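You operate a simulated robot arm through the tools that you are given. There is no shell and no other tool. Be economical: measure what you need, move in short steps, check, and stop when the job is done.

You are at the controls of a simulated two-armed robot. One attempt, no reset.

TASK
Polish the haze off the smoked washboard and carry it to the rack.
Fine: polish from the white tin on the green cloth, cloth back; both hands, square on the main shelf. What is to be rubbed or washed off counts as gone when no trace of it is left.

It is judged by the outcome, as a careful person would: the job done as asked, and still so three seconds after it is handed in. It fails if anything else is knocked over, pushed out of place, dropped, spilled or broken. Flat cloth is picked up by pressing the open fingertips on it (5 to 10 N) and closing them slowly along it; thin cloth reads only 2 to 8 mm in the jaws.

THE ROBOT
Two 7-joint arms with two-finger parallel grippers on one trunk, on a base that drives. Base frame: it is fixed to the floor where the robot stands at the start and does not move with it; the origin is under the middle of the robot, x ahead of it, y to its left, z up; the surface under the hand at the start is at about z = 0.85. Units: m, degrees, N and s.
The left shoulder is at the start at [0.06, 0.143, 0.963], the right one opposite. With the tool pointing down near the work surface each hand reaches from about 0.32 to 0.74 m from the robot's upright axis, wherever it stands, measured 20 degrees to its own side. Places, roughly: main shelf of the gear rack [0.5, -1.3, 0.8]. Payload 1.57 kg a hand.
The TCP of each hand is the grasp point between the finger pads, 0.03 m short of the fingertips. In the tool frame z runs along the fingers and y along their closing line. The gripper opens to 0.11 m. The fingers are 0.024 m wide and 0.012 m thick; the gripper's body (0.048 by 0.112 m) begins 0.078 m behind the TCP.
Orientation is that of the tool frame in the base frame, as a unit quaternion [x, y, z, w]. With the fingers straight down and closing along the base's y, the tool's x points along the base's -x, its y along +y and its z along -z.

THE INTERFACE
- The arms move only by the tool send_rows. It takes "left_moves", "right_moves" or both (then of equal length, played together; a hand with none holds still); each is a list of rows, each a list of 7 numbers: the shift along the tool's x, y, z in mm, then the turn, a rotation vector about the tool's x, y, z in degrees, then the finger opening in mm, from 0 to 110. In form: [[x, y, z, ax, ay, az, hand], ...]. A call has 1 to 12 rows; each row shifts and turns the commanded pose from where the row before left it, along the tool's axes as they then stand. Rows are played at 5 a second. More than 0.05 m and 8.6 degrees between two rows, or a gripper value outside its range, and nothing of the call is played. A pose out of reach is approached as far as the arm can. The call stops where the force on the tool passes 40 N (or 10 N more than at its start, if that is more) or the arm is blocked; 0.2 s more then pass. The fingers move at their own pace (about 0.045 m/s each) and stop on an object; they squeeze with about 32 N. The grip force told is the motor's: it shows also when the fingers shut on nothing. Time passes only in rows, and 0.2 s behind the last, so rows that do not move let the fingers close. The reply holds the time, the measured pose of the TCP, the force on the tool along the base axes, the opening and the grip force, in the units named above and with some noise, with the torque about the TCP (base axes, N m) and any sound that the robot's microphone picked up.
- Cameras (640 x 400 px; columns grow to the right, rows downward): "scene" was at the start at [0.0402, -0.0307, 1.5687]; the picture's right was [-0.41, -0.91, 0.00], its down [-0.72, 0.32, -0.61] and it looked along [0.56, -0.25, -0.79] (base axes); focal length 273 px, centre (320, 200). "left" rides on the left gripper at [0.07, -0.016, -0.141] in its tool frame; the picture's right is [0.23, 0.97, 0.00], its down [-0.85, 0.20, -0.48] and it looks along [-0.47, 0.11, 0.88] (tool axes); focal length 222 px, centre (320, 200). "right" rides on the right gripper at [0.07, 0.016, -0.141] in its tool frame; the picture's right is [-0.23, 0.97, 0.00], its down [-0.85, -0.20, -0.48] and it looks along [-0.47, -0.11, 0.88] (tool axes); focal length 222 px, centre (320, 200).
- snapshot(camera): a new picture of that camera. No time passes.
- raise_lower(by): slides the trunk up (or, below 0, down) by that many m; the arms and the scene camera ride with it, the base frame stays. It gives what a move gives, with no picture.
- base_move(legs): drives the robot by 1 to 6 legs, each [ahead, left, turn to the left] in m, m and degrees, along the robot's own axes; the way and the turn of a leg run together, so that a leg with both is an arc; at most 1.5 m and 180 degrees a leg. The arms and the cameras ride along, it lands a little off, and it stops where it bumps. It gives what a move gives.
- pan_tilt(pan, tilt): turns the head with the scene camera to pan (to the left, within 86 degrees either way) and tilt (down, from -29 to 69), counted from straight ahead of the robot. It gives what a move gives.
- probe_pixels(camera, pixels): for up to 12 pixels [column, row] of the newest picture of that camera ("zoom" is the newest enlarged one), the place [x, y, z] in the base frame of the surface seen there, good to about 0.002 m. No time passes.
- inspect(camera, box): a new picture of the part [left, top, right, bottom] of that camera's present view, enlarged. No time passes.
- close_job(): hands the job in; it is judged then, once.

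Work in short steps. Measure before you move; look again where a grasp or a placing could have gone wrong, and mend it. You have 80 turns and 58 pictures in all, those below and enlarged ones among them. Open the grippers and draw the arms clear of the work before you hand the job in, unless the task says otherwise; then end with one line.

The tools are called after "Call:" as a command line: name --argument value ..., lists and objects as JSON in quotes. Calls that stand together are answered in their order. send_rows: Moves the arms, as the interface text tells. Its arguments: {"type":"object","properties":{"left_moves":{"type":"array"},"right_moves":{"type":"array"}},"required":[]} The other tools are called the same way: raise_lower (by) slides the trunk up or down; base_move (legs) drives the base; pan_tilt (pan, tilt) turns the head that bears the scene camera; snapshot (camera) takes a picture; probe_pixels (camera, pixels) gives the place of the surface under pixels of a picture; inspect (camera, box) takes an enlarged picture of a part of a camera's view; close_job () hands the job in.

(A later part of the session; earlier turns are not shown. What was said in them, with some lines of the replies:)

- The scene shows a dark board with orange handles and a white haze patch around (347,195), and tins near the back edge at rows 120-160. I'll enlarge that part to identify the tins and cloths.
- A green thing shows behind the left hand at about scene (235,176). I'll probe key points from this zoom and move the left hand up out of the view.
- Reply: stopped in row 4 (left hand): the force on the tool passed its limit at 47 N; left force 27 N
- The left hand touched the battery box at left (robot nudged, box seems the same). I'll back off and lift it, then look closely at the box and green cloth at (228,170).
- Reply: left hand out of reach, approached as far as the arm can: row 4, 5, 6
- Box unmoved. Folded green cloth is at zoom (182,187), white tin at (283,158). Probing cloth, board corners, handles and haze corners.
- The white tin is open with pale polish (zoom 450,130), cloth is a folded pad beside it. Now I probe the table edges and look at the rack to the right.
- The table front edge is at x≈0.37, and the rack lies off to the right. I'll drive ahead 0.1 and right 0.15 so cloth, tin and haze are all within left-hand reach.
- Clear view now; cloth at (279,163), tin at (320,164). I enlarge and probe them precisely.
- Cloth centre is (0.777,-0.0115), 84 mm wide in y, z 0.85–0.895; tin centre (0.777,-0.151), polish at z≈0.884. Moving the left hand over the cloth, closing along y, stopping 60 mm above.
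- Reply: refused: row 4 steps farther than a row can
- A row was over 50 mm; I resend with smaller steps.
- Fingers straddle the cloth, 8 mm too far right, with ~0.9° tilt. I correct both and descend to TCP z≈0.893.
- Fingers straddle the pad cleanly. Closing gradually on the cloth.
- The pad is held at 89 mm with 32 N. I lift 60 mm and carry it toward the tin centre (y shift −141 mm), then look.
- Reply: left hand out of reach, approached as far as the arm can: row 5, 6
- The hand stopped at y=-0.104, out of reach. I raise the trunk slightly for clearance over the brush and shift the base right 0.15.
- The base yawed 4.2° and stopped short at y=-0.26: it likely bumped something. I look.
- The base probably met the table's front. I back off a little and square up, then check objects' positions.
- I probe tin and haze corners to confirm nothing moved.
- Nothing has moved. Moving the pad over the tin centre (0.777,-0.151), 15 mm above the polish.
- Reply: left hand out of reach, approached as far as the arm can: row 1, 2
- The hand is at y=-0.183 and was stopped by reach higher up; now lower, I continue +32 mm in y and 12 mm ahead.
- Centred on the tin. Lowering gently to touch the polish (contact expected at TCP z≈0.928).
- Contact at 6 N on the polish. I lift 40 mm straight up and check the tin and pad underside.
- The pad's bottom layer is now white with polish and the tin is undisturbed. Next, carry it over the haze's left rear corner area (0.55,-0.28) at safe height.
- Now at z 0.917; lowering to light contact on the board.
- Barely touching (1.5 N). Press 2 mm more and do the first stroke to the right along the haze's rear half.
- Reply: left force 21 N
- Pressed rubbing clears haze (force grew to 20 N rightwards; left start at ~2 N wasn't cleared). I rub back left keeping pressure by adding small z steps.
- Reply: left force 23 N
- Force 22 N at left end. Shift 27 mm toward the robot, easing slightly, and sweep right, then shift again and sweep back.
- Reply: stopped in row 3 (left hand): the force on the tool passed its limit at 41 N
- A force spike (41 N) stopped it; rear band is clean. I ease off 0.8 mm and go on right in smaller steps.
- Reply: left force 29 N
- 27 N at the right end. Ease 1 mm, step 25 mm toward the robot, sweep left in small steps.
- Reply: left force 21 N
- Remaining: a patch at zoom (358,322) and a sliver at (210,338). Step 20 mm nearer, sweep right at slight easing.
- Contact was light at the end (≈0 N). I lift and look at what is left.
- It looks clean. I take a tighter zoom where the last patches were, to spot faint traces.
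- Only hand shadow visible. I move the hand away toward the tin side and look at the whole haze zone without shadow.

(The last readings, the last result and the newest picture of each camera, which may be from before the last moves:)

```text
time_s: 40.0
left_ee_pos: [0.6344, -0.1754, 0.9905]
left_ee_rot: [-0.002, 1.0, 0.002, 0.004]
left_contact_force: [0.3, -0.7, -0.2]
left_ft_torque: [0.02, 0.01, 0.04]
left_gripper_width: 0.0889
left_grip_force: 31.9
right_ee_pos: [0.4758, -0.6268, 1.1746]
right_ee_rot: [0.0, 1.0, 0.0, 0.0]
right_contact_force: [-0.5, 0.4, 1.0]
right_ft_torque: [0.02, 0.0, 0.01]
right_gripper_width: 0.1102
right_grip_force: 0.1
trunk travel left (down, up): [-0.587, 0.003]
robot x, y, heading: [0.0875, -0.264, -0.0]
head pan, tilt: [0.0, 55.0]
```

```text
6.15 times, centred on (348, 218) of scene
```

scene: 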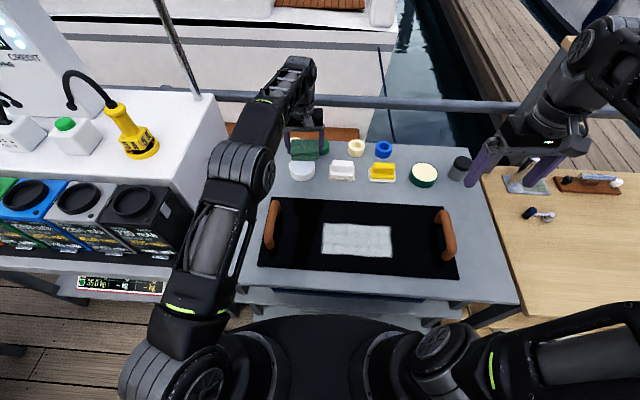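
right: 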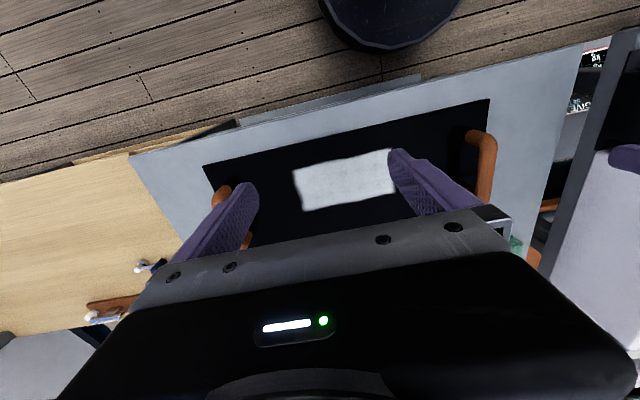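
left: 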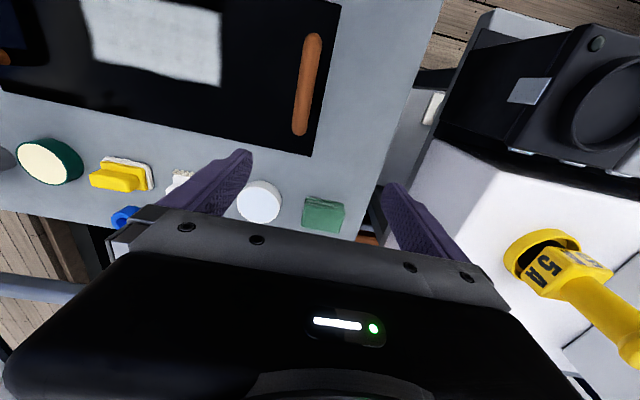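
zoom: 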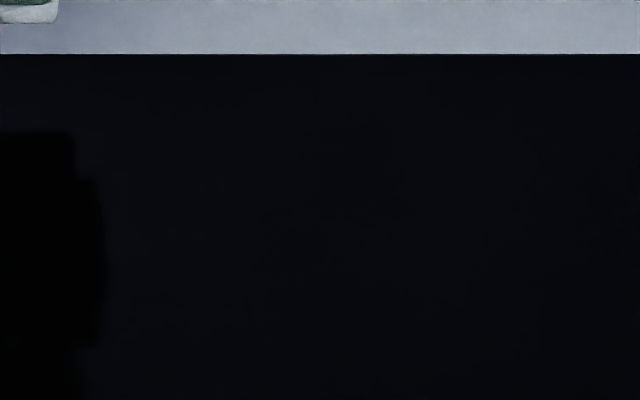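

No trace remains. Next, return the cloth: shift base left 0.11 so its home (0.777,-0.0105) is reachable.

Call:
base_move --legs '[[0, 0.11, 0]]'

```text
time_s: 41.2
left_ee_pos: [0.6338, -0.0597, 0.9913]
left_ee_rot: [-0.005, 1.0, 0.0, 0.003]
left_contact_force: [0.4, -0.6, -0.5]
left_ft_torque: [-0.04, 0.01, -0.04]
left_gripper_width: 0.0891
left_grip_force: 31.8
right_ee_pos: [0.4779, -0.5116, 1.1749]
right_ee_rot: [-0.003, 1.0, -0.001, 0.001]
right_contact_force: [0.3, 0.3, 0.4]
right_ft_torque: [-0.07, 0.02, 0.01]
right_gripper_width: 0.1099
right_grip_force: 0.1
trunk travel left (down, up): [-0.587, 0.003]
robot x, y, heading: [0.0859, -0.1492, 0.3]
head pan, tilt: [0.0, 55.0]
```

Moving the pad above its home and correcting the small yaw.

Call:
send_rows --left_moves '[[-36, 12, 0, 0, 0, 0.6, 60], [-36, 12, 10, 0, 0, 0, 60], [-36, 12, 20, 0, 0, 0, 60], [-35, 12, 20, 0, 0, 0, 60], [0, 0, 10, 0, 0, 0, 60], [0, 0, 0, 0, 0, 0, 60]]'

```text
time_s: 42.6
left_ee_pos: [0.7797, -0.0142, 0.9308]
left_ee_rot: [0.001, 1.0, 0.002, 0.003]
left_contact_force: [0.2, -0.8, -0.5]
left_ft_torque: [0.0, -0.02, -0.01]
left_gripper_width: 0.0891
left_grip_force: 32.1
right_ee_pos: [0.4781, -0.5132, 1.1766]
right_ee_rot: [-0.003, 1.0, 0.0, 0.0]
right_contact_force: [0.7, 0.5, 0.3]
right_ft_torque: [-0.02, 0.0, 0.03]
right_gripper_width: 0.11
right_grip_force: 0.0
trunk travel left (down, up): [-0.587, 0.003]
robot x, y, heading: [0.0823, -0.1496, 0.3]
head pan, tilt: [0.0, 55.0]
```

Aligned within 4 mm; fine adjust and lower to the table (contact near z 0.893).

Call:
send_rows --left_moves '[[3, 4, 15, 0, 0, 0, 60], [0, 0, 15, 0, 0, 0, 60], [0, 0, 5, 0, 0, 0, 60], [0, 0, 2, 0, 0, 0, 60], [0, 0, 0, 0, 0, 0, 60]]'

```text
time_s: 43.8
left_ee_pos: [0.7755, -0.0074, 0.8945]
left_ee_rot: [-0.001, 1.0, 0.002, 0.003]
left_contact_force: [0.3, -0.5, -0.4]
left_ft_torque: [-0.01, 0.0, 0.02]
left_gripper_width: 0.0891
left_grip_force: 31.7
right_ee_pos: [0.4774, -0.5147, 1.1744]
right_ee_rot: [-0.002, 1.0, 0.001, 0.001]
right_contact_force: [0.9, 0.6, 0.4]
right_ft_torque: [-0.01, -0.01, -0.04]
right_gripper_width: 0.1099
right_grip_force: 0.2
trunk travel left (down, up): [-0.587, 0.003]
robot x, y, heading: [0.0854, -0.1501, 0.3]
head pan, tilt: [0.0, 55.0]
```

Just above the table; lower 2–3 mm, then open and lift clear.

Call:
send_rows --left_moves '[[0, -2, 1, 0, 0, 0, 60], [0, 0, 1.5, 0, 0, 0, 60], [0, 0, 0, 0, 0, 0, 60], [0, 0, 0, 0, 0, 0, 110], [0, 0, 0, 0, 0, 0, 110], [0, 0, 0, 0, 0, 0, 110], [0, 0, -20, 0, 0, 0, 110], [0, 0, -40, 0, 0, 0, 110], [0, 0, -40, 0, 0, 0, 110], [40, 0, 0, 0, 0, 0, 110], [40, 0, 0, 0, 0, 0, 110]]'

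Call:
inspect --camera "scene" --box '[220, 120, 508, 300]'

```text
time_s: 46.2
left_ee_pos: [0.6924, -0.0119, 0.982]
left_ee_rot: [0.0, 1.0, 0.002, 0.003]
left_contact_force: [-0.2, 0.0, -1.6]
left_ft_torque: [0.04, -0.03, 0.0]
left_gripper_width: 0.1099
left_grip_force: 0.1
left hand out of reach, approached as far as the arm can: row 9
right_ee_pos: [0.4781, -0.514, 1.1753]
right_ee_rot: [-0.002, 1.0, 0.0, 0.001]
right_contact_force: [-0.2, -0.7, 0.6]
right_ft_torque: [-0.01, 0.01, -0.01]
right_gripper_width: 0.11
right_grip_force: 0.0
trunk travel left (down, up): [-0.587, 0.003]
robot x, y, heading: [0.0874, -0.1481, 0.4]
head pan, tilt: [0.0, 55.0]
```

```text
2.22 times, centred on (364, 210) of scene
```

zoom: 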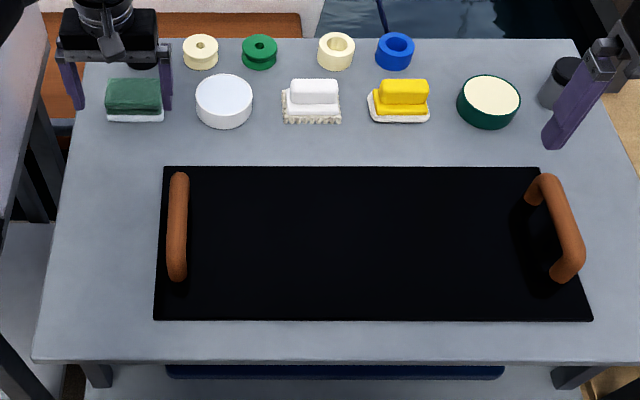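

The cloth is home, board clean. Now measure the handles and look at the rack to the right before planning the carry.

Call:
probe_pixels --camera "zoom" --pixels '[[178, 178], [178, 225], [178, 270], [170, 225], [187, 225], [545, 180], [565, 225], [575, 265], [555, 225], [577, 225], [592, 320], [154, 320]]'

Call:
pan_tilt --pan -60 --tilt 35

Call:
snapshot --camera "scene"

```text
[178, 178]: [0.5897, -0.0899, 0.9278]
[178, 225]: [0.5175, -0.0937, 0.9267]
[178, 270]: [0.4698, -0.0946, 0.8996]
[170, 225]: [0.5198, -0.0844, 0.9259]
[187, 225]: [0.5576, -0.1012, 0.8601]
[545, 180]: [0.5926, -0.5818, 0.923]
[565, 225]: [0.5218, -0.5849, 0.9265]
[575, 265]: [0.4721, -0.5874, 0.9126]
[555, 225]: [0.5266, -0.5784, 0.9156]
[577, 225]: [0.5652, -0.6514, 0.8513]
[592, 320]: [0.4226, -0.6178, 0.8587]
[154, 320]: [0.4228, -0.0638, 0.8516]
```

```text
time_s: 47.5
left_ee_pos: [0.6925, -0.0115, 0.9829]
left_ee_rot: [0.0, 1.0, 0.001, 0.003]
left_contact_force: [0.4, 0.4, 0.3]
left_ft_torque: [0.0, 0.0, -0.01]
left_gripper_width: 0.1101
left_grip_force: 0.0
right_ee_pos: [0.4782, -0.5143, 1.1752]
right_ee_rot: [-0.002, 1.0, 0.0, 0.001]
right_contact_force: [0.3, -0.4, 0.0]
right_ft_torque: [0.03, -0.04, 0.0]
right_gripper_width: 0.1101
right_grip_force: 0.0
trunk travel left (down, up): [-0.587, 0.003]
robot x, y, heading: [0.0833, -0.1538, 0.4]
head pan, tilt: [-60.0, 35.0]
```

```text
30 pictures are left
```

scene: 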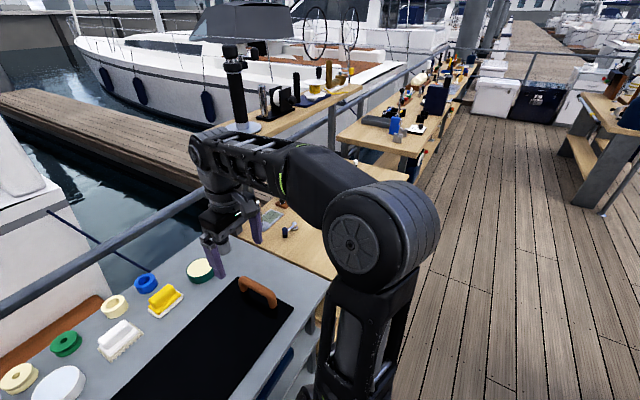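

Probing the wooden surfaces to the right to find which is at [0.5,-1.3].

Call:
probe_pixels --camera "scene" --pixels '[[300, 255], [288, 230], [270, 218], [325, 275], [398, 170], [380, 130], [395, 125], [300, 105], [240, 130], [430, 150], [330, 180], [420, 210]]'

```text
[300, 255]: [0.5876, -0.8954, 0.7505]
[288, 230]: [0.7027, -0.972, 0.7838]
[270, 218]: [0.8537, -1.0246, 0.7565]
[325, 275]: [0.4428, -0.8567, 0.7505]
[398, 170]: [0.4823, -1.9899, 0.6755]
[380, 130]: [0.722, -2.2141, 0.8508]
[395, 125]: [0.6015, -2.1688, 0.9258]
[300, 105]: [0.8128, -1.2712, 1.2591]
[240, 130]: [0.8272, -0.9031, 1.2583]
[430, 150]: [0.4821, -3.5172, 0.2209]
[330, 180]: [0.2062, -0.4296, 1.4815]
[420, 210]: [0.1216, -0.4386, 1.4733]
```

The rack's main shelf surface is z≈0.75, an upper shelf is at 1.26. I back off and drive right to look at the rack squarely, before lifting the board.

Call:
base_move --legs '[[-0.25, 0, 0], [0, -0.75, 0]]'

Call:
pan_tilt --pan -25 --tilt 40

Call:
snapshot --camera "scene"

```text
time_s: 53.0
left_ee_pos: [0.4431, -0.7601, 0.9807]
left_ee_rot: [-0.001, 1.0, 0.002, 0.004]
left_contact_force: [0.0, -0.5, 0.7]
left_ft_torque: [0.03, -0.01, 0.03]
left_gripper_width: 0.1101
left_grip_force: 0.1
right_ee_pos: [0.2285, -1.2618, 1.1767]
right_ee_rot: [-0.003, 1.0, 0.0, 0.001]
right_contact_force: [-0.1, 1.0, 0.1]
right_ft_torque: [0.02, 0.02, 0.0]
right_gripper_width: 0.11
right_grip_force: 0.0
trunk travel left (down, up): [-0.587, 0.003]
robot x, y, heading: [-0.1649, -0.8982, 0.2]
head pan, tilt: [-60.0, 35.0]
```

```text
time_s: 54.0
left_ee_pos: [0.4423, -0.7595, 0.9808]
left_ee_rot: [0.0, 1.0, 0.002, 0.003]
left_contact_force: [-1.1, -0.4, 0.3]
left_ft_torque: [0.02, 0.0, -0.01]
left_gripper_width: 0.1102
left_grip_force: 0.0
right_ee_pos: [0.2294, -1.262, 1.174]
right_ee_rot: [-0.003, 1.0, 0.0, 0.001]
right_contact_force: [0.2, -0.2, -0.2]
right_ft_torque: [0.02, 0.01, -0.02]
right_gripper_width: 0.11
right_grip_force: 0.1
trunk travel left (down, up): [-0.587, 0.003]
robot x, y, heading: [-0.1617, -0.9015, 0.5]
head pan, tilt: [-25.0, 40.0]
```

```text
29 pictures are left
```

scene: 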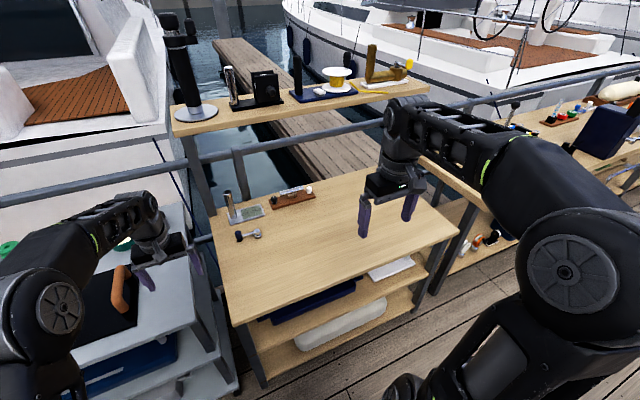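

The main shelf is largely free: items only at its left/rear (240,235),(243,205),(293,197). I probe its edges, items and upper shelf.

Call:
probe_pixels --camera "scene" --pixels '[[233, 325], [212, 215], [458, 232], [340, 280], [261, 237], [237, 240], [263, 212], [300, 203], [315, 190], [245, 128], [425, 95], [380, 175]]'

Call:
inspect --camera "scene" --box '[190, 150, 478, 330]'

```text
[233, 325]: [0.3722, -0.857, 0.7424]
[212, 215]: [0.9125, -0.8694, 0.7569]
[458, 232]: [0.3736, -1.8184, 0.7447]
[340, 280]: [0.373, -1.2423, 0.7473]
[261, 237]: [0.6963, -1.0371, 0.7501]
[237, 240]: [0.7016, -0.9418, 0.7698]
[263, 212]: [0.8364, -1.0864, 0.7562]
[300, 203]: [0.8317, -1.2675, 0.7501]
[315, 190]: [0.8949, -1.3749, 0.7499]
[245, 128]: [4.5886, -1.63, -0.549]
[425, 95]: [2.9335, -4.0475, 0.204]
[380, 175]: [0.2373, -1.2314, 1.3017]
```

```text
2.22 times, centred on (334, 240) of scene
```

zoom: 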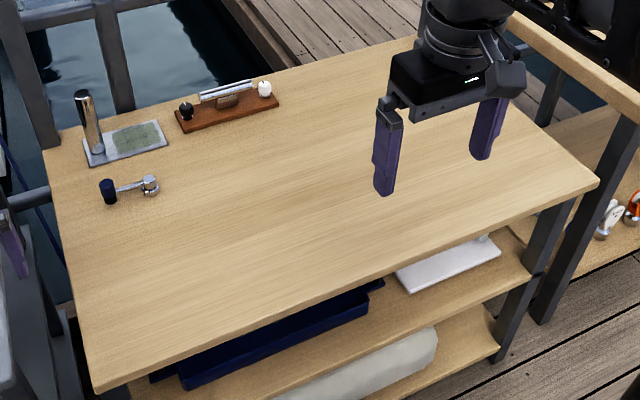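

Main shelf spans x 0.373–0.92, y −0.86…−1.82, z 0.75; free zone in front. I set both hands symmetric (0.46 ahead, ±0.245) at z≈1.075 for the handle grasps, then drive back to the board.

Call:
send_rows --left_moves '[[29, 21, -19, 0, 0, 0, 110], [29, 21, -19, 0, 0, 0, 110], [29, 21, -19, 0, 0, 0, 110], [29, 20, -19, 0, 0, 0, 110], [28, 20, -19, 0, 0, 0, 110], [0, 0, 0, 0, 0, 0, 110]]' --right_moves '[[-14, 23, 20, 0, 0, 0, 110], [-14, 23, 20, 0, 0, 0, 110], [-14, 23, 20, 0, 0, 0, 110], [-14, 23, 20, 0, 0, 0, 110], [-14, 23, 20, 0, 0, 0, 110], [0, 0, 0, 0, 0, 0, 110]]'

Call:
base_move --legs '[[0, 0.56, 0], [0.225, 0, -0.5]]'

Call:
pan_tilt --pan 0 --tilt 60

Call:
snapshot --camera "scene"

```text
time_s: 55.4
left_ee_pos: [0.2954, -0.6598, 1.0767]
left_ee_rot: [-0.001, 1.0, 0.002, 0.003]
left_contact_force: [0.3, -0.3, -0.4]
left_ft_torque: [-0.01, 0.0, 0.01]
left_gripper_width: 0.1099
left_grip_force: 0.0
right_ee_pos: [0.2977, -1.1489, 1.0744]
right_ee_rot: [-0.004, 1.0, 0.0, 0.001]
right_contact_force: [-0.2, 0.4, -0.1]
right_ft_torque: [0.03, 0.02, 0.0]
right_gripper_width: 0.11
right_grip_force: 0.0
trunk travel left (down, up): [-0.587, 0.003]
robot x, y, heading: [-0.1647, -0.9, 0.2]
head pan, tilt: [-25.0, 40.0]
```

```text
time_s: 59.9
left_ee_pos: [0.5307, -0.1185, 1.0747]
left_ee_rot: [0.011, 1.0, 0.001, 0.003]
left_contact_force: [0.9, 0.6, -0.5]
left_ft_torque: [0.04, 0.06, 0.0]
left_gripper_width: 0.1102
left_grip_force: 0.0
right_ee_pos: [0.5214, -0.609, 1.0751]
right_ee_rot: [0.009, 1.0, 0.0, 0.0]
right_contact_force: [0.9, -0.4, -0.5]
right_ft_torque: [0.01, 0.06, -0.03]
right_gripper_width: 0.11
right_grip_force: 0.0
trunk travel left (down, up): [-0.587, 0.003]
robot x, y, heading: [0.0658, -0.3495, -1.3]
head pan, tilt: [-25.0, 40.0]
```

```text
time_s: 60.8
left_ee_pos: [0.531, -0.1204, 1.0759]
left_ee_rot: [0.011, 1.0, 0.003, 0.003]
left_contact_force: [0.9, 0.3, 0.2]
left_ft_torque: [0.0, -0.02, -0.03]
left_gripper_width: 0.11
left_grip_force: 0.0
right_ee_pos: [0.5202, -0.609, 1.075]
right_ee_rot: [0.009, 1.0, 0.0, 0.001]
right_contact_force: [-0.1, -0.3, -0.2]
right_ft_torque: [0.01, -0.04, -0.03]
right_gripper_width: 0.1102
right_grip_force: 0.0
trunk travel left (down, up): [-0.587, 0.003]
robot x, y, heading: [0.0646, -0.3452, -1.0]
head pan, tilt: [0.0, 60.0]
```

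```text
27 pictures are left
```

scene: 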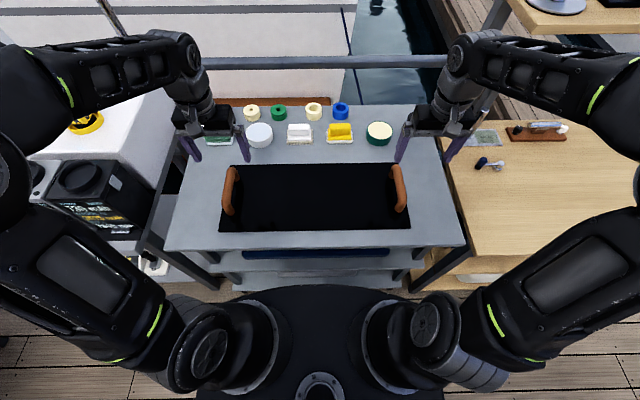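

Heading is −1°; I trim it, then align hands to the handle bars (y −0.0935 and −0.585, x 0.53).

Call:
base_move --legs '[[0, 0, 1.1]]'

```text
time_s: 61.5
left_ee_pos: [0.5258, -0.1104, 1.0757]
left_ee_rot: [0.001, 1.0, 0.002, 0.003]
left_contact_force: [0.0, 0.3, -0.2]
left_ft_torque: [-0.03, 0.0, 0.02]
left_gripper_width: 0.11
left_grip_force: 0.1
right_ee_pos: [0.5261, -0.5997, 1.0729]
right_ee_rot: [-0.001, 1.0, 0.0, 0.002]
right_contact_force: [-0.1, -0.1, -0.3]
right_ft_torque: [0.0, 0.02, 0.0]
right_gripper_width: 0.1099
right_grip_force: 0.0
trunk travel left (down, up): [-0.587, 0.003]
robot x, y, heading: [0.0632, -0.3492, 0.1]
head pan, tilt: [0.0, 60.0]
```

Square now. Align: left +17 mm y, right +15 mm y, both +4 mm ahead; then lower the trunk 0.12 (hands to z≈0.955).

Call:
send_rows --left_moves '[[-4, 17, 0, 0, 0, 0, 110], [0, 0, 0, 0, 0, 0, 110]]' --right_moves '[[-4, 15, 0, 0, 0, 0, 110], [0, 0, 0, 0, 0, 0, 110]]'

Call:
raise_lower --by -0.12

Call:
snapshot --camera "scene"

```text
time_s: 62.1
left_ee_pos: [0.532, -0.0934, 1.0757]
left_ee_rot: [0.002, 1.0, 0.002, 0.003]
left_contact_force: [0.4, -0.6, -0.4]
left_ft_torque: [0.01, -0.04, 0.0]
left_gripper_width: 0.11
left_grip_force: 0.0
right_ee_pos: [0.5288, -0.5836, 1.0741]
right_ee_rot: [0.0, 1.0, -0.001, 0.001]
right_contact_force: [-0.4, -0.2, -0.5]
right_ft_torque: [0.01, -0.02, 0.01]
right_gripper_width: 0.1102
right_grip_force: 0.1
trunk travel left (down, up): [-0.587, 0.003]
robot x, y, heading: [0.063, -0.3529, 0.1]
head pan, tilt: [0.0, 60.0]
```

```text
time_s: 63.6
left_ee_pos: [0.5314, -0.0928, 0.9562]
left_ee_rot: [0.002, 1.0, 0.001, 0.003]
left_contact_force: [-1.1, -0.8, 0.1]
left_ft_torque: [-0.03, 0.0, 0.0]
left_gripper_width: 0.1099
left_grip_force: 0.0
right_ee_pos: [0.5289, -0.5842, 0.9546]
right_ee_rot: [-0.002, 1.0, 0.0, 0.001]
right_contact_force: [0.4, 0.6, 0.7]
right_ft_torque: [0.0, 0.01, 0.01]
right_gripper_width: 0.11
right_grip_force: 0.0
trunk travel left (down, up): [-0.467, 0.123]
robot x, y, heading: [0.0623, -0.3426, 0.4]
head pan, tilt: [0.0, 60.0]
```

```text
26 pictures are left
```

scene: 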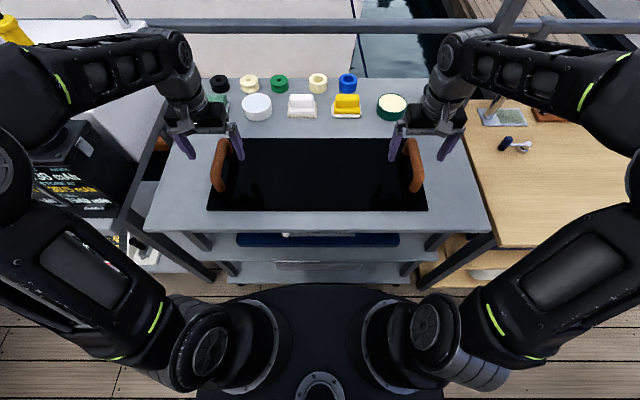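

Bars lie between the fingers. Descend 40 mm to bar-centre height (TCP ≈0.915) and close gradually.

Call:
send_rows --left_moves '[[0, 0, 20, 0, 0, 0, 110], [0, 0, 20, 0, 0, 0, 110], [0, 0, 0, 0, 0, 0, 80], [0, 0, 0, 0, 0, 0, 60], [0, 0, 0, 0, 0, 0, 40], [0, 0, 0, 0, 0, 0, 30], [0, 0, 0, 0, 0, 0, 30], [0, 0, 0, 0, 0, 0, 30]]' --right_moves '[[0, 0, 20, 0, 0, 0, 110], [0, 0, 20, 0, 0, 0, 110], [0, 0, 0, 0, 0, 0, 80], [0, 0, 0, 0, 0, 0, 60], [0, 0, 0, 0, 0, 0, 40], [0, 0, 0, 0, 0, 0, 30], [0, 0, 0, 0, 0, 0, 30], [0, 0, 0, 0, 0, 0, 30]]'

Call:
snapshot --camera "scene"

```text
time_s: 65.5
left_ee_pos: [0.5317, -0.092, 0.915]
left_ee_rot: [0.001, 1.0, 0.001, 0.004]
left_contact_force: [0.6, 0.3, -0.4]
left_ft_torque: [0.0, -0.02, 0.0]
left_gripper_width: 0.0299
left_grip_force: 0.0
right_ee_pos: [0.5313, -0.5866, 0.9135]
right_ee_rot: [-0.001, 1.0, 0.001, 0.002]
right_contact_force: [0.7, -6.0, 0.6]
right_ft_torque: [0.0, 0.04, -0.03]
right_gripper_width: 0.0355
right_grip_force: 3.2
trunk travel left (down, up): [-0.467, 0.123]
robot x, y, heading: [0.065, -0.3473, 0.3]
head pan, tilt: [0.0, 60.0]
```

```text
25 pictures are left
```

scene: 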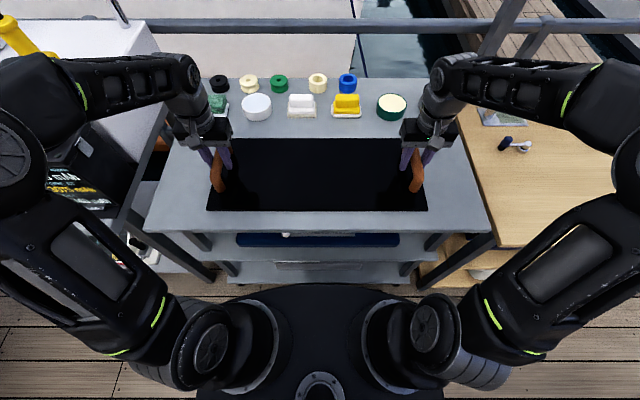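

Right fingers already meet the bar off-centre (−6 N in y); I zoom on both grips before closing fully.

Call:
inspect --camera "scene" --box '[384, 130, 464, 200]'

Call:
inspect --camera "scene" --box '[184, 130, 264, 200]'

```text
5.71 times, centred on (424, 165) of scene
```

zoom: 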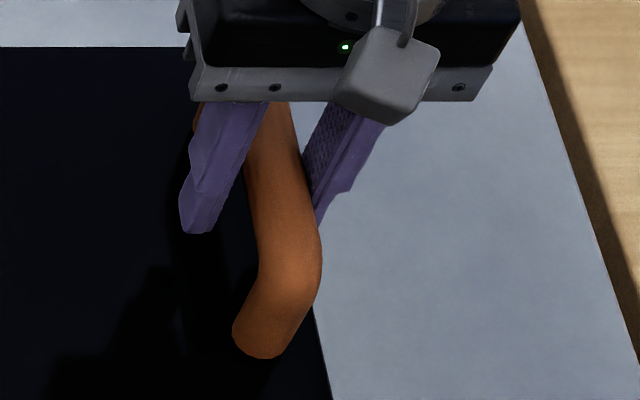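

```text
5.71 times, centred on (224, 165) of scene
```

zoom: 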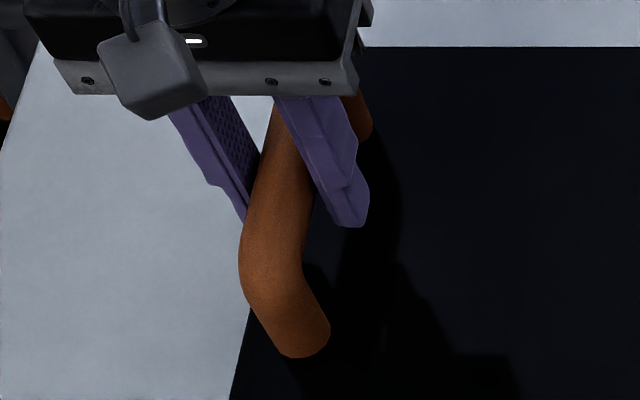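

Both straddle the bars; the right hand should shift ~6 mm outward. Then close both with full grip.

Call:
send_rows --left_moves '[[0, 1, 0, 0, 0, 0, 30], [0, 0, 0, 0, 0, 0, 20], [0, 0, 0, 0, 0, 0, 10], [0, 0, 0, 0, 0, 0, 0], [0, 0, 0, 0, 0, 0, 0]]' --right_moves '[[0, -6, 0, 0, 0, 0, 36], [0, 0, 0, 0, 0, 0, 20], [0, 0, 0, 0, 0, 0, 10], [0, 0, 0, 0, 0, 0, 0], [0, 0, 0, 0, 0, 0, 0]]'

```text
time_s: 66.7
left_ee_pos: [0.5313, -0.0909, 0.915]
left_ee_rot: [0.001, 1.0, 0.001, 0.003]
left_contact_force: [-0.8, -1.6, -0.8]
left_ft_torque: [-0.08, -0.04, 0.25]
left_gripper_width: 0.0258
left_grip_force: 32.0
right_ee_pos: [0.5298, -0.5911, 0.9139]
right_ee_rot: [-0.001, 1.0, 0.0, 0.001]
right_contact_force: [-0.3, -3.4, -0.6]
right_ft_torque: [-0.06, -0.15, -0.1]
right_gripper_width: 0.0254
right_grip_force: 31.9
trunk travel left (down, up): [-0.467, 0.123]
robot x, y, heading: [0.0614, -0.3517, -0.0]
head pan, tilt: [0.0, 60.0]
```

Both handles are held (26 mm, 32 N). Lift with the trunk by 0.10 m and look.

Call:
raise_lower --by 0.03

Call:
raise_lower --by 0.07

Call:
snapshot --camera "scene"

```text
time_s: 67.4
left_ee_pos: [0.5334, -0.0906, 0.9441]
left_ee_rot: [0.002, 1.0, 0.001, 0.003]
left_contact_force: [1.1, 1.2, -8.7]
left_ft_torque: [0.15, 0.23, 0.26]
left_gripper_width: 0.0254
left_grip_force: 32.6
right_ee_pos: [0.5303, -0.5905, 0.9435]
right_ee_rot: [-0.002, 1.0, 0.0, 0.0]
right_contact_force: [-0.7, -1.0, -7.0]
right_ft_torque: [0.09, -0.07, -0.16]
right_gripper_width: 0.0257
right_grip_force: 32.2
trunk travel left (down, up): [-0.497, 0.093]
robot x, y, heading: [0.0666, -0.352, 0.1]
head pan, tilt: [0.0, 60.0]
```

```text
time_s: 68.5
left_ee_pos: [0.5326, -0.0903, 1.0133]
left_ee_rot: [0.001, 1.0, 0.002, 0.003]
left_contact_force: [0.2, 1.8, -7.4]
left_ft_torque: [-0.03, 0.15, 0.22]
left_gripper_width: 0.0257
left_grip_force: 32.1
right_ee_pos: [0.5291, -0.5897, 1.0133]
right_ee_rot: [0.0, 1.0, 0.0, 0.0]
right_contact_force: [0.1, -2.7, -8.4]
right_ft_torque: [-0.01, 0.02, -0.1]
right_gripper_width: 0.0258
right_grip_force: 32.0
trunk travel left (down, up): [-0.567, 0.023]
robot x, y, heading: [0.0634, -0.3508, 0.0]
head pan, tilt: [0.0, 60.0]
```

```text
22 pictures are left
```

scene: 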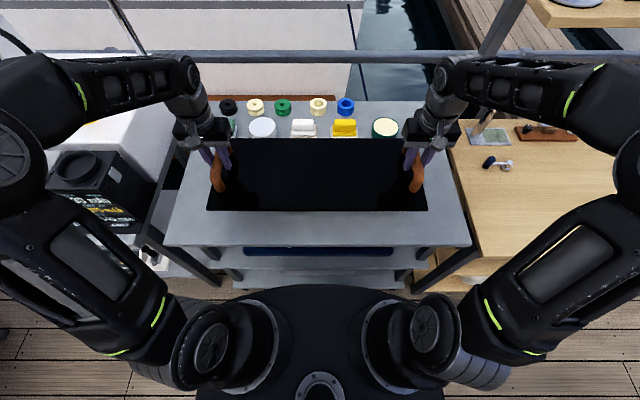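

The board hangs level in both hands. Drive back 0.28 and right 1.03 to stand in front of the rack.

Call:
base_move --legs '[[-0.28, 0, 0], [0, -0.52, 0], [0, -0.51, 0]]'

Call:
snapshot --camera "scene"

```text
time_s: 75.7
left_ee_pos: [0.2557, -1.1217, 1.0138]
left_ee_rot: [-0.001, 1.0, 0.002, 0.003]
left_contact_force: [1.5, 3.4, -7.9]
left_ft_torque: [0.09, 0.06, 0.23]
left_gripper_width: 0.0259
left_grip_force: 31.9
right_ee_pos: [0.2567, -1.6221, 1.0138]
right_ee_rot: [-0.003, 1.0, 0.0, 0.0]
right_contact_force: [0.3, -3.4, -8.0]
right_ft_torque: [0.12, 0.07, -0.12]
right_gripper_width: 0.0257
right_grip_force: 32.0
trunk travel left (down, up): [-0.567, 0.023]
robot x, y, heading: [-0.212, -1.3828, 0.3]
head pan, tilt: [0.0, 60.0]
```

```text
21 pictures are left
```

scene: 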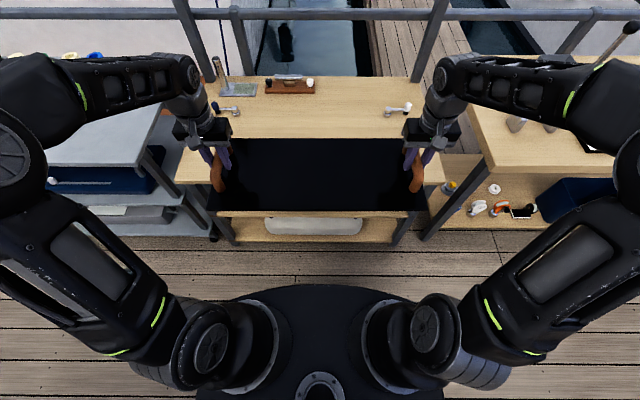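

A second small item appears at (400,108) on the right rear. I probe items and shelf edges from here.

Call:
probe_pixels --camera "scene" --pixels '[[388, 111], [408, 110], [240, 113], [216, 108], [268, 93], [315, 90], [176, 180], [444, 182], [320, 214], [205, 78], [415, 80], [320, 130]]'

Call:
inspect --camera "scene" --box '[170, 60, 450, 235]'

```text
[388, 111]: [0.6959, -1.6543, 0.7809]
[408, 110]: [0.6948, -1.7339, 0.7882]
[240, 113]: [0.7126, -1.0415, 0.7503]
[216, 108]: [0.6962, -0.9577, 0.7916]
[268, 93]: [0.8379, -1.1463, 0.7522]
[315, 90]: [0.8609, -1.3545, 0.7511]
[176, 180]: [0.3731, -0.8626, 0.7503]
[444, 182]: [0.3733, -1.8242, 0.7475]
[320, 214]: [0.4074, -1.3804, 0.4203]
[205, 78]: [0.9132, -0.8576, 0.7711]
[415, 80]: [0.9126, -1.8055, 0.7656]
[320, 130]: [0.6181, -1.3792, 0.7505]
```

```text
2.29 times, centred on (310, 148) of scene
```

zoom: 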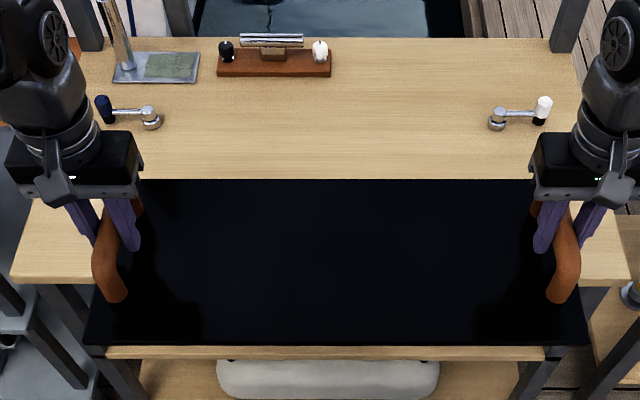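

Cranks sit at x≈0.69, y −1.04 and −1.65; the board (0.231×0.556) fits centred at (0.515,−1.343). I shift left 0.029, then go ahead 0.25.

Call:
base_move --legs '[[0, 0.029, 0], [0.24, 0, 0]]'

Call:
inspect --camera "scene" --box '[130, 60, 510, 297]'

```text
time_s: 77.9
left_ee_pos: [0.4955, -1.0924, 1.0134]
left_ee_rot: [0.001, 1.0, 0.002, 0.001]
left_contact_force: [0.3, -0.2, -8.0]
left_ft_torque: [0.0, -0.02, 0.24]
left_gripper_width: 0.0257
left_grip_force: 32.3
right_ee_pos: [0.4951, -1.5913, 1.0135]
right_ee_rot: [-0.003, 1.0, -0.001, 0.0]
right_contact_force: [0.1, 0.1, -8.3]
right_ft_torque: [0.01, 0.21, -0.13]
right_gripper_width: 0.0257
right_grip_force: 32.2
trunk travel left (down, up): [-0.567, 0.023]
robot x, y, heading: [0.0321, -1.3528, 0.2]
head pan, tilt: [0.0, 60.0]
```

```text
1.68 times, centred on (320, 178) of scene
```

zoom: 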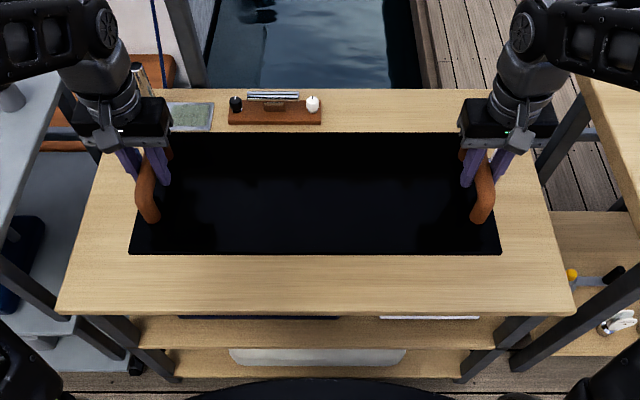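

Board is above the free area, centre (0.503,−1.342). Nudge both hands 13 mm ahead, then lower the trunk 0.18 (to ~18 mm above the shelf).

Call:
send_rows --left_moves '[[-7, 0, 0, 0, 0, 0, 0], [-6, 0, 0, 0, 0, 0, 0], [0, 0, 0, 0, 0, 0, 0]]' --right_moves '[[-7, 0, 0, 0, 0, 0, 0], [-6, 0, 0, 0, 0, 0, 0], [0, 0, 0, 0, 0, 0, 0]]'

Call:
raise_lower --by -0.175

Call:
inspect --camera "scene" --box '[130, 60, 510, 297]'

```text
time_s: 78.7
left_ee_pos: [0.5076, -1.0905, 1.0133]
left_ee_rot: [0.001, 1.0, 0.002, 0.003]
left_contact_force: [1.0, 2.4, -8.6]
left_ft_torque: [0.03, -0.07, 0.36]
left_gripper_width: 0.0258
left_grip_force: 32.1
right_ee_pos: [0.5072, -1.5907, 1.0132]
right_ee_rot: [-0.002, 1.0, 0.0, -0.001]
right_contact_force: [-1.0, -2.1, -8.0]
right_ft_torque: [-0.01, 0.2, 0.1]
right_gripper_width: 0.0259
right_grip_force: 31.7
trunk travel left (down, up): [-0.567, 0.023]
robot x, y, heading: [0.0261, -1.3514, 0.3]
head pan, tilt: [0.0, 60.0]
```

```text
time_s: 80.6
left_ee_pos: [0.5068, -1.0918, 0.8391]
left_ee_rot: [0.001, 1.0, 0.001, 0.002]
left_contact_force: [0.4, 8.0, -6.8]
left_ft_torque: [0.01, 0.02, 0.33]
left_gripper_width: 0.026
left_grip_force: 32.1
right_ee_pos: [0.507, -1.5917, 0.8383]
right_ee_rot: [-0.002, 1.0, 0.0, 0.0]
right_contact_force: [-0.6, -7.3, -7.3]
right_ft_torque: [-0.04, 0.1, 0.03]
right_gripper_width: 0.0256
right_grip_force: 31.5
trunk travel left (down, up): [-0.392, 0.198]
robot x, y, heading: [0.0256, -1.3508, 0.4]
head pan, tilt: [0.0, 60.0]
```

```text
1.68 times, centred on (320, 178) of scene
```

zoom: 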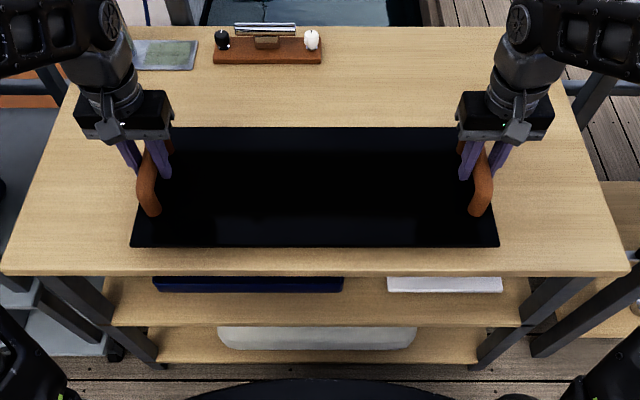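

Board 23 mm above the shelf, looks square. I probe its front corners and lower 20 mm more.

Call:
probe_pixels --camera "zoom" --pixels '[[135, 243], [494, 243], [178, 130], [453, 130]]'

Call:
raise_lower --by -0.02

```text
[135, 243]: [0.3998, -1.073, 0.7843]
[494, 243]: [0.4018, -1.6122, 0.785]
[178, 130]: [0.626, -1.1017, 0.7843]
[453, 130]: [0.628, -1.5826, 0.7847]
```

```text
time_s: 81.3
left_ee_pos: [0.5073, -1.0917, 0.8188]
left_ee_rot: [0.001, 1.0, 0.001, 0.003]
left_contact_force: [0.6, 9.5, -6.8]
left_ft_torque: [0.02, 0.1, 0.28]
left_gripper_width: 0.0257
left_grip_force: 32.1
right_ee_pos: [0.5056, -1.5916, 0.8183]
right_ee_rot: [-0.001, 1.0, 0.0, 0.0]
right_contact_force: [-1.0, -10.0, -8.2]
right_ft_torque: [0.01, 0.05, 0.01]
right_gripper_width: 0.0257
right_grip_force: 32.3
trunk travel left (down, up): [-0.372, 0.218]
robot x, y, heading: [0.027, -1.3537, 0.2]
head pan, tilt: [0.0, 60.0]
```

Square within 0.2°. Lower the last ~4.5 mm.

Call:
raise_lower --by -0.0045

```text
time_s: 81.8
left_ee_pos: [0.507, -1.0921, 0.8159]
left_ee_rot: [0.001, 1.0, 0.002, 0.003]
left_contact_force: [1.9, 10.7, -7.5]
left_ft_torque: [0.02, -0.19, 0.27]
left_gripper_width: 0.0257
left_grip_force: 32.2
right_ee_pos: [0.5062, -1.5916, 0.8159]
right_ee_rot: [-0.002, 1.0, 0.0, 0.0]
right_contact_force: [0.0, -11.0, -5.2]
right_ft_torque: [0.03, -0.27, 0.0]
right_gripper_width: 0.0257
right_grip_force: 32.0
trunk travel left (down, up): [-0.367, 0.223]
robot x, y, heading: [0.0235, -1.3533, 0.2]
head pan, tilt: [0.0, 60.0]
```

Nearly touching; 2 mm more.

Call:
raise_lower --by -0.002

```text
time_s: 82.4
left_ee_pos: [0.5072, -1.0909, 0.8147]
left_ee_rot: [0.001, 1.0, 0.002, 0.005]
left_contact_force: [2.8, 13.2, 10.7]
left_ft_torque: [0.0, 0.9, 0.31]
left_gripper_width: 0.0257
left_grip_force: 31.7
right_ee_pos: [0.5069, -1.5908, 0.816]
right_ee_rot: [-0.002, 1.0, -0.001, 0.002]
right_contact_force: [2.4, -12.1, 10.4]
right_ft_torque: [-0.06, 0.9, 0.0]
right_gripper_width: 0.0258
right_grip_force: 31.7
trunk travel left (down, up): [-0.365, 0.225]
robot x, y, heading: [0.0267, -1.3474, 0.3]
head pan, tilt: [0.0, 60.0]
```

The board is seated (≈+10 N each). Relieve 1 mm, open both grippers evenly, then rise straight up.

Call:
send_rows --left_moves '[[0, 0, -1, 0, 0, 0, 0], [0, 0, 0, 0, 0, 0, 30], [0, 0, 0, 0, 0, 0, 45], [0, 0, 0, 0, 0, 0, 60], [0, 0, 0, 0, 0, 0, 60], [0, 0, 0, 0, 0, 0, 60]]' --right_moves '[[0, 0, -1, 0, 0, 0, 0], [0, 0, 0, 0, 0, 0, 30], [0, 0, 0, 0, 0, 0, 45], [0, 0, 0, 0, 0, 0, 60], [0, 0, 0, 0, 0, 0, 60], [0, 0, 0, 0, 0, 0, 60]]'

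Call:
raise_lower --by 0.12

Call:
snapshot --camera "scene"

```text
time_s: 83.8
left_ee_pos: [0.506, -1.0924, 0.8141]
left_ee_rot: [0.001, 1.0, 0.002, 0.003]
left_contact_force: [-0.3, 0.3, -0.5]
left_ft_torque: [0.03, 0.01, 0.01]
left_gripper_width: 0.0599
left_grip_force: 0.0
right_ee_pos: [0.5057, -1.5906, 0.8132]
right_ee_rot: [-0.001, 1.0, 0.001, 0.0]
right_contact_force: [0.8, 0.5, -0.6]
right_ft_torque: [-0.02, 0.0, 0.01]
right_gripper_width: 0.0601
right_grip_force: 0.1
trunk travel left (down, up): [-0.365, 0.225]
robot x, y, heading: [0.0252, -1.3475, 0.2]
head pan, tilt: [0.0, 60.0]
```

```text
time_s: 85.3
left_ee_pos: [0.5057, -1.0906, 0.9333]
left_ee_rot: [0.0, 1.0, 0.001, 0.003]
left_contact_force: [-0.3, -0.6, 0.5]
left_ft_torque: [0.0, 0.0, -0.02]
left_gripper_width: 0.06
left_grip_force: 0.0
right_ee_pos: [0.5067, -1.5918, 0.9332]
right_ee_rot: [-0.002, 1.0, 0.0, 0.0]
right_contact_force: [-0.3, -0.3, -0.5]
right_ft_torque: [0.0, 0.01, 0.02]
right_gripper_width: 0.0599
right_grip_force: 0.1
trunk travel left (down, up): [-0.485, 0.105]
robot x, y, heading: [0.0291, -1.3509, 0.4]
head pan, tilt: [0.0, 60.0]
```

```text
17 pictures are left
```

scene: 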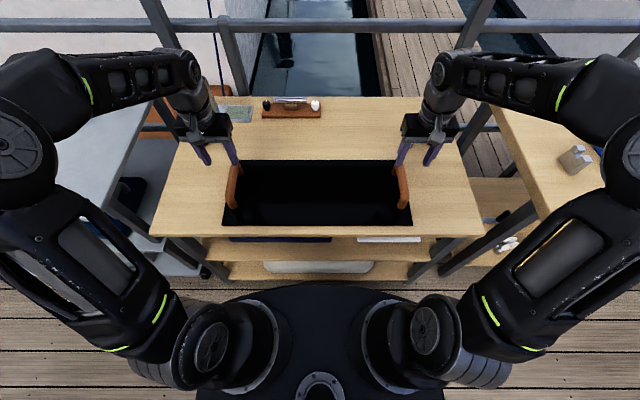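

Board rests on the shelf with hands clear. Back off 0.3 m, open wide, and check the final state.

Call:
base_move --legs '[[-0.3, 0, 0]]'

Call:
pan_tilt --pan 0 --tilt 45

Call:
inspect --camera "scene" --box '[190, 120, 450, 282]'

```text
time_s: 87.3
left_ee_pos: [0.1982, -1.0949, 0.933]
left_ee_rot: [0.006, 1.0, 0.002, 0.003]
left_contact_force: [-0.5, -0.1, -1.0]
left_ft_torque: [-0.02, 0.01, 0.02]
left_gripper_width: 0.0599
left_grip_force: 0.0
right_ee_pos: [0.1937, -1.5957, 0.9344]
right_ee_rot: [0.002, 1.0, -0.001, 0.0]
right_contact_force: [0.1, -0.5, 0.7]
right_ft_torque: [0.02, -0.03, 0.0]
right_gripper_width: 0.06
right_grip_force: 0.0
trunk travel left (down, up): [-0.485, 0.105]
robot x, y, heading: [-0.2832, -1.3494, -0.3]
head pan, tilt: [0.0, 60.0]
```

```text
time_s: 88.1
left_ee_pos: [0.1978, -1.0957, 0.9346]
left_ee_rot: [0.005, 1.0, 0.002, 0.002]
left_contact_force: [-0.6, 0.4, -0.2]
left_ft_torque: [-0.01, -0.01, 0.01]
left_gripper_width: 0.0601
left_grip_force: 0.1
right_ee_pos: [0.194, -1.5948, 0.9342]
right_ee_rot: [0.003, 1.0, 0.001, 0.0]
right_contact_force: [0.5, 0.9, 0.7]
right_ft_torque: [-0.01, -0.01, 0.01]
right_gripper_width: 0.0598
right_grip_force: 0.1
trunk travel left (down, up): [-0.485, 0.105]
robot x, y, heading: [-0.2853, -1.3508, -0.3]
head pan, tilt: [0.0, 45.0]
```

```text
2.46 times, centred on (320, 201) of scene
```

zoom: 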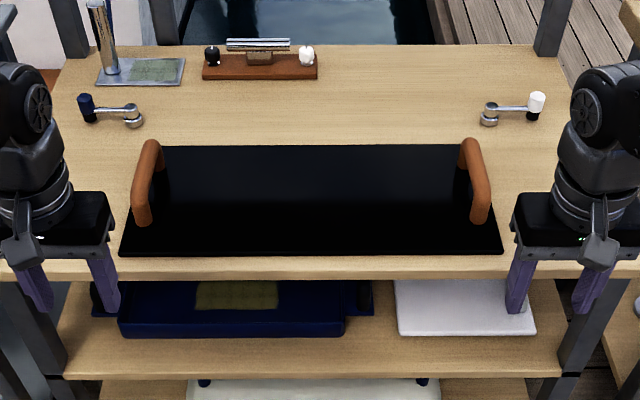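

All in order; one close zoom on the board for haze traces and a probe of its corners.

Call:
probe_pixels --camera "zoom" --pixels '[[124, 252], [498, 250], [165, 148], [458, 148]]'

Call:
inspect --camera "scene" --box '[245, 175, 390, 225]'

Call:
send_rows --left_moves '[[0, 0, -20, 0, 0, 0, 110], [0, 0, 0, 0, 0, 0, 110]]' --right_moves '[[0, 0, -20, 0, 0, 0, 110], [0, 0, 0, 0, 0, 0, 110]]'

```text
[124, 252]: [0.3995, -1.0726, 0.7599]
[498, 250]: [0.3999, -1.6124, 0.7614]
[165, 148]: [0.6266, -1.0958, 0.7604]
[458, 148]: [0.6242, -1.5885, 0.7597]
```

```text
4.41 times, centred on (318, 200) of scene
```

zoom: 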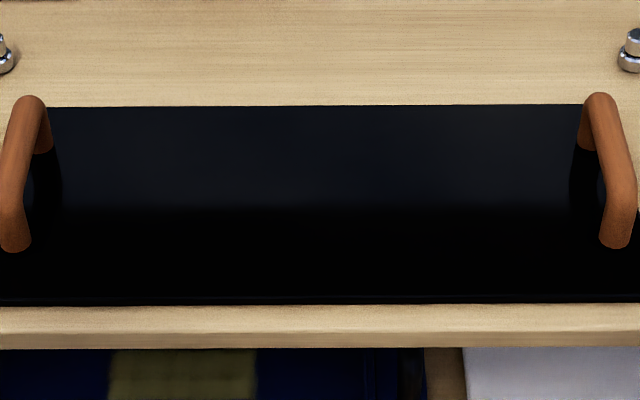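

```text
time_s: 88.7
left_ee_pos: [0.198, -1.0939, 0.9538]
left_ee_rot: [0.005, 1.0, 0.002, 0.003]
left_contact_force: [0.0, -0.3, 0.8]
left_ft_torque: [0.0, 0.01, 0.01]
left_gripper_width: 0.1101
left_grip_force: 0.0
right_ee_pos: [0.1939, -1.5948, 0.955]
right_ee_rot: [0.003, 1.0, 0.0, 0.0]
right_contact_force: [-0.2, 0.0, 0.2]
right_ft_torque: [0.01, 0.01, 0.04]
right_gripper_width: 0.1099
right_grip_force: 0.0
trunk travel left (down, up): [-0.485, 0.105]
robot x, y, heading: [-0.2828, -1.3516, -0.4]
head pan, tilt: [0.0, 45.0]
```

The board is clean and square on the shelf (corner readings agree within 3 mm), hands open and clear. Handing in.

Call:
close_job

```text
The job is handed in.
```

The smoked washboard is polished with no haze left that I could see. It stands square on the main shelf of the rack, carried there with both hands, and the green cloth is back in its place. Early on the left hand touched a battery box beside the table, and the base bumped once, probably against the table; nothing looked moved either time.
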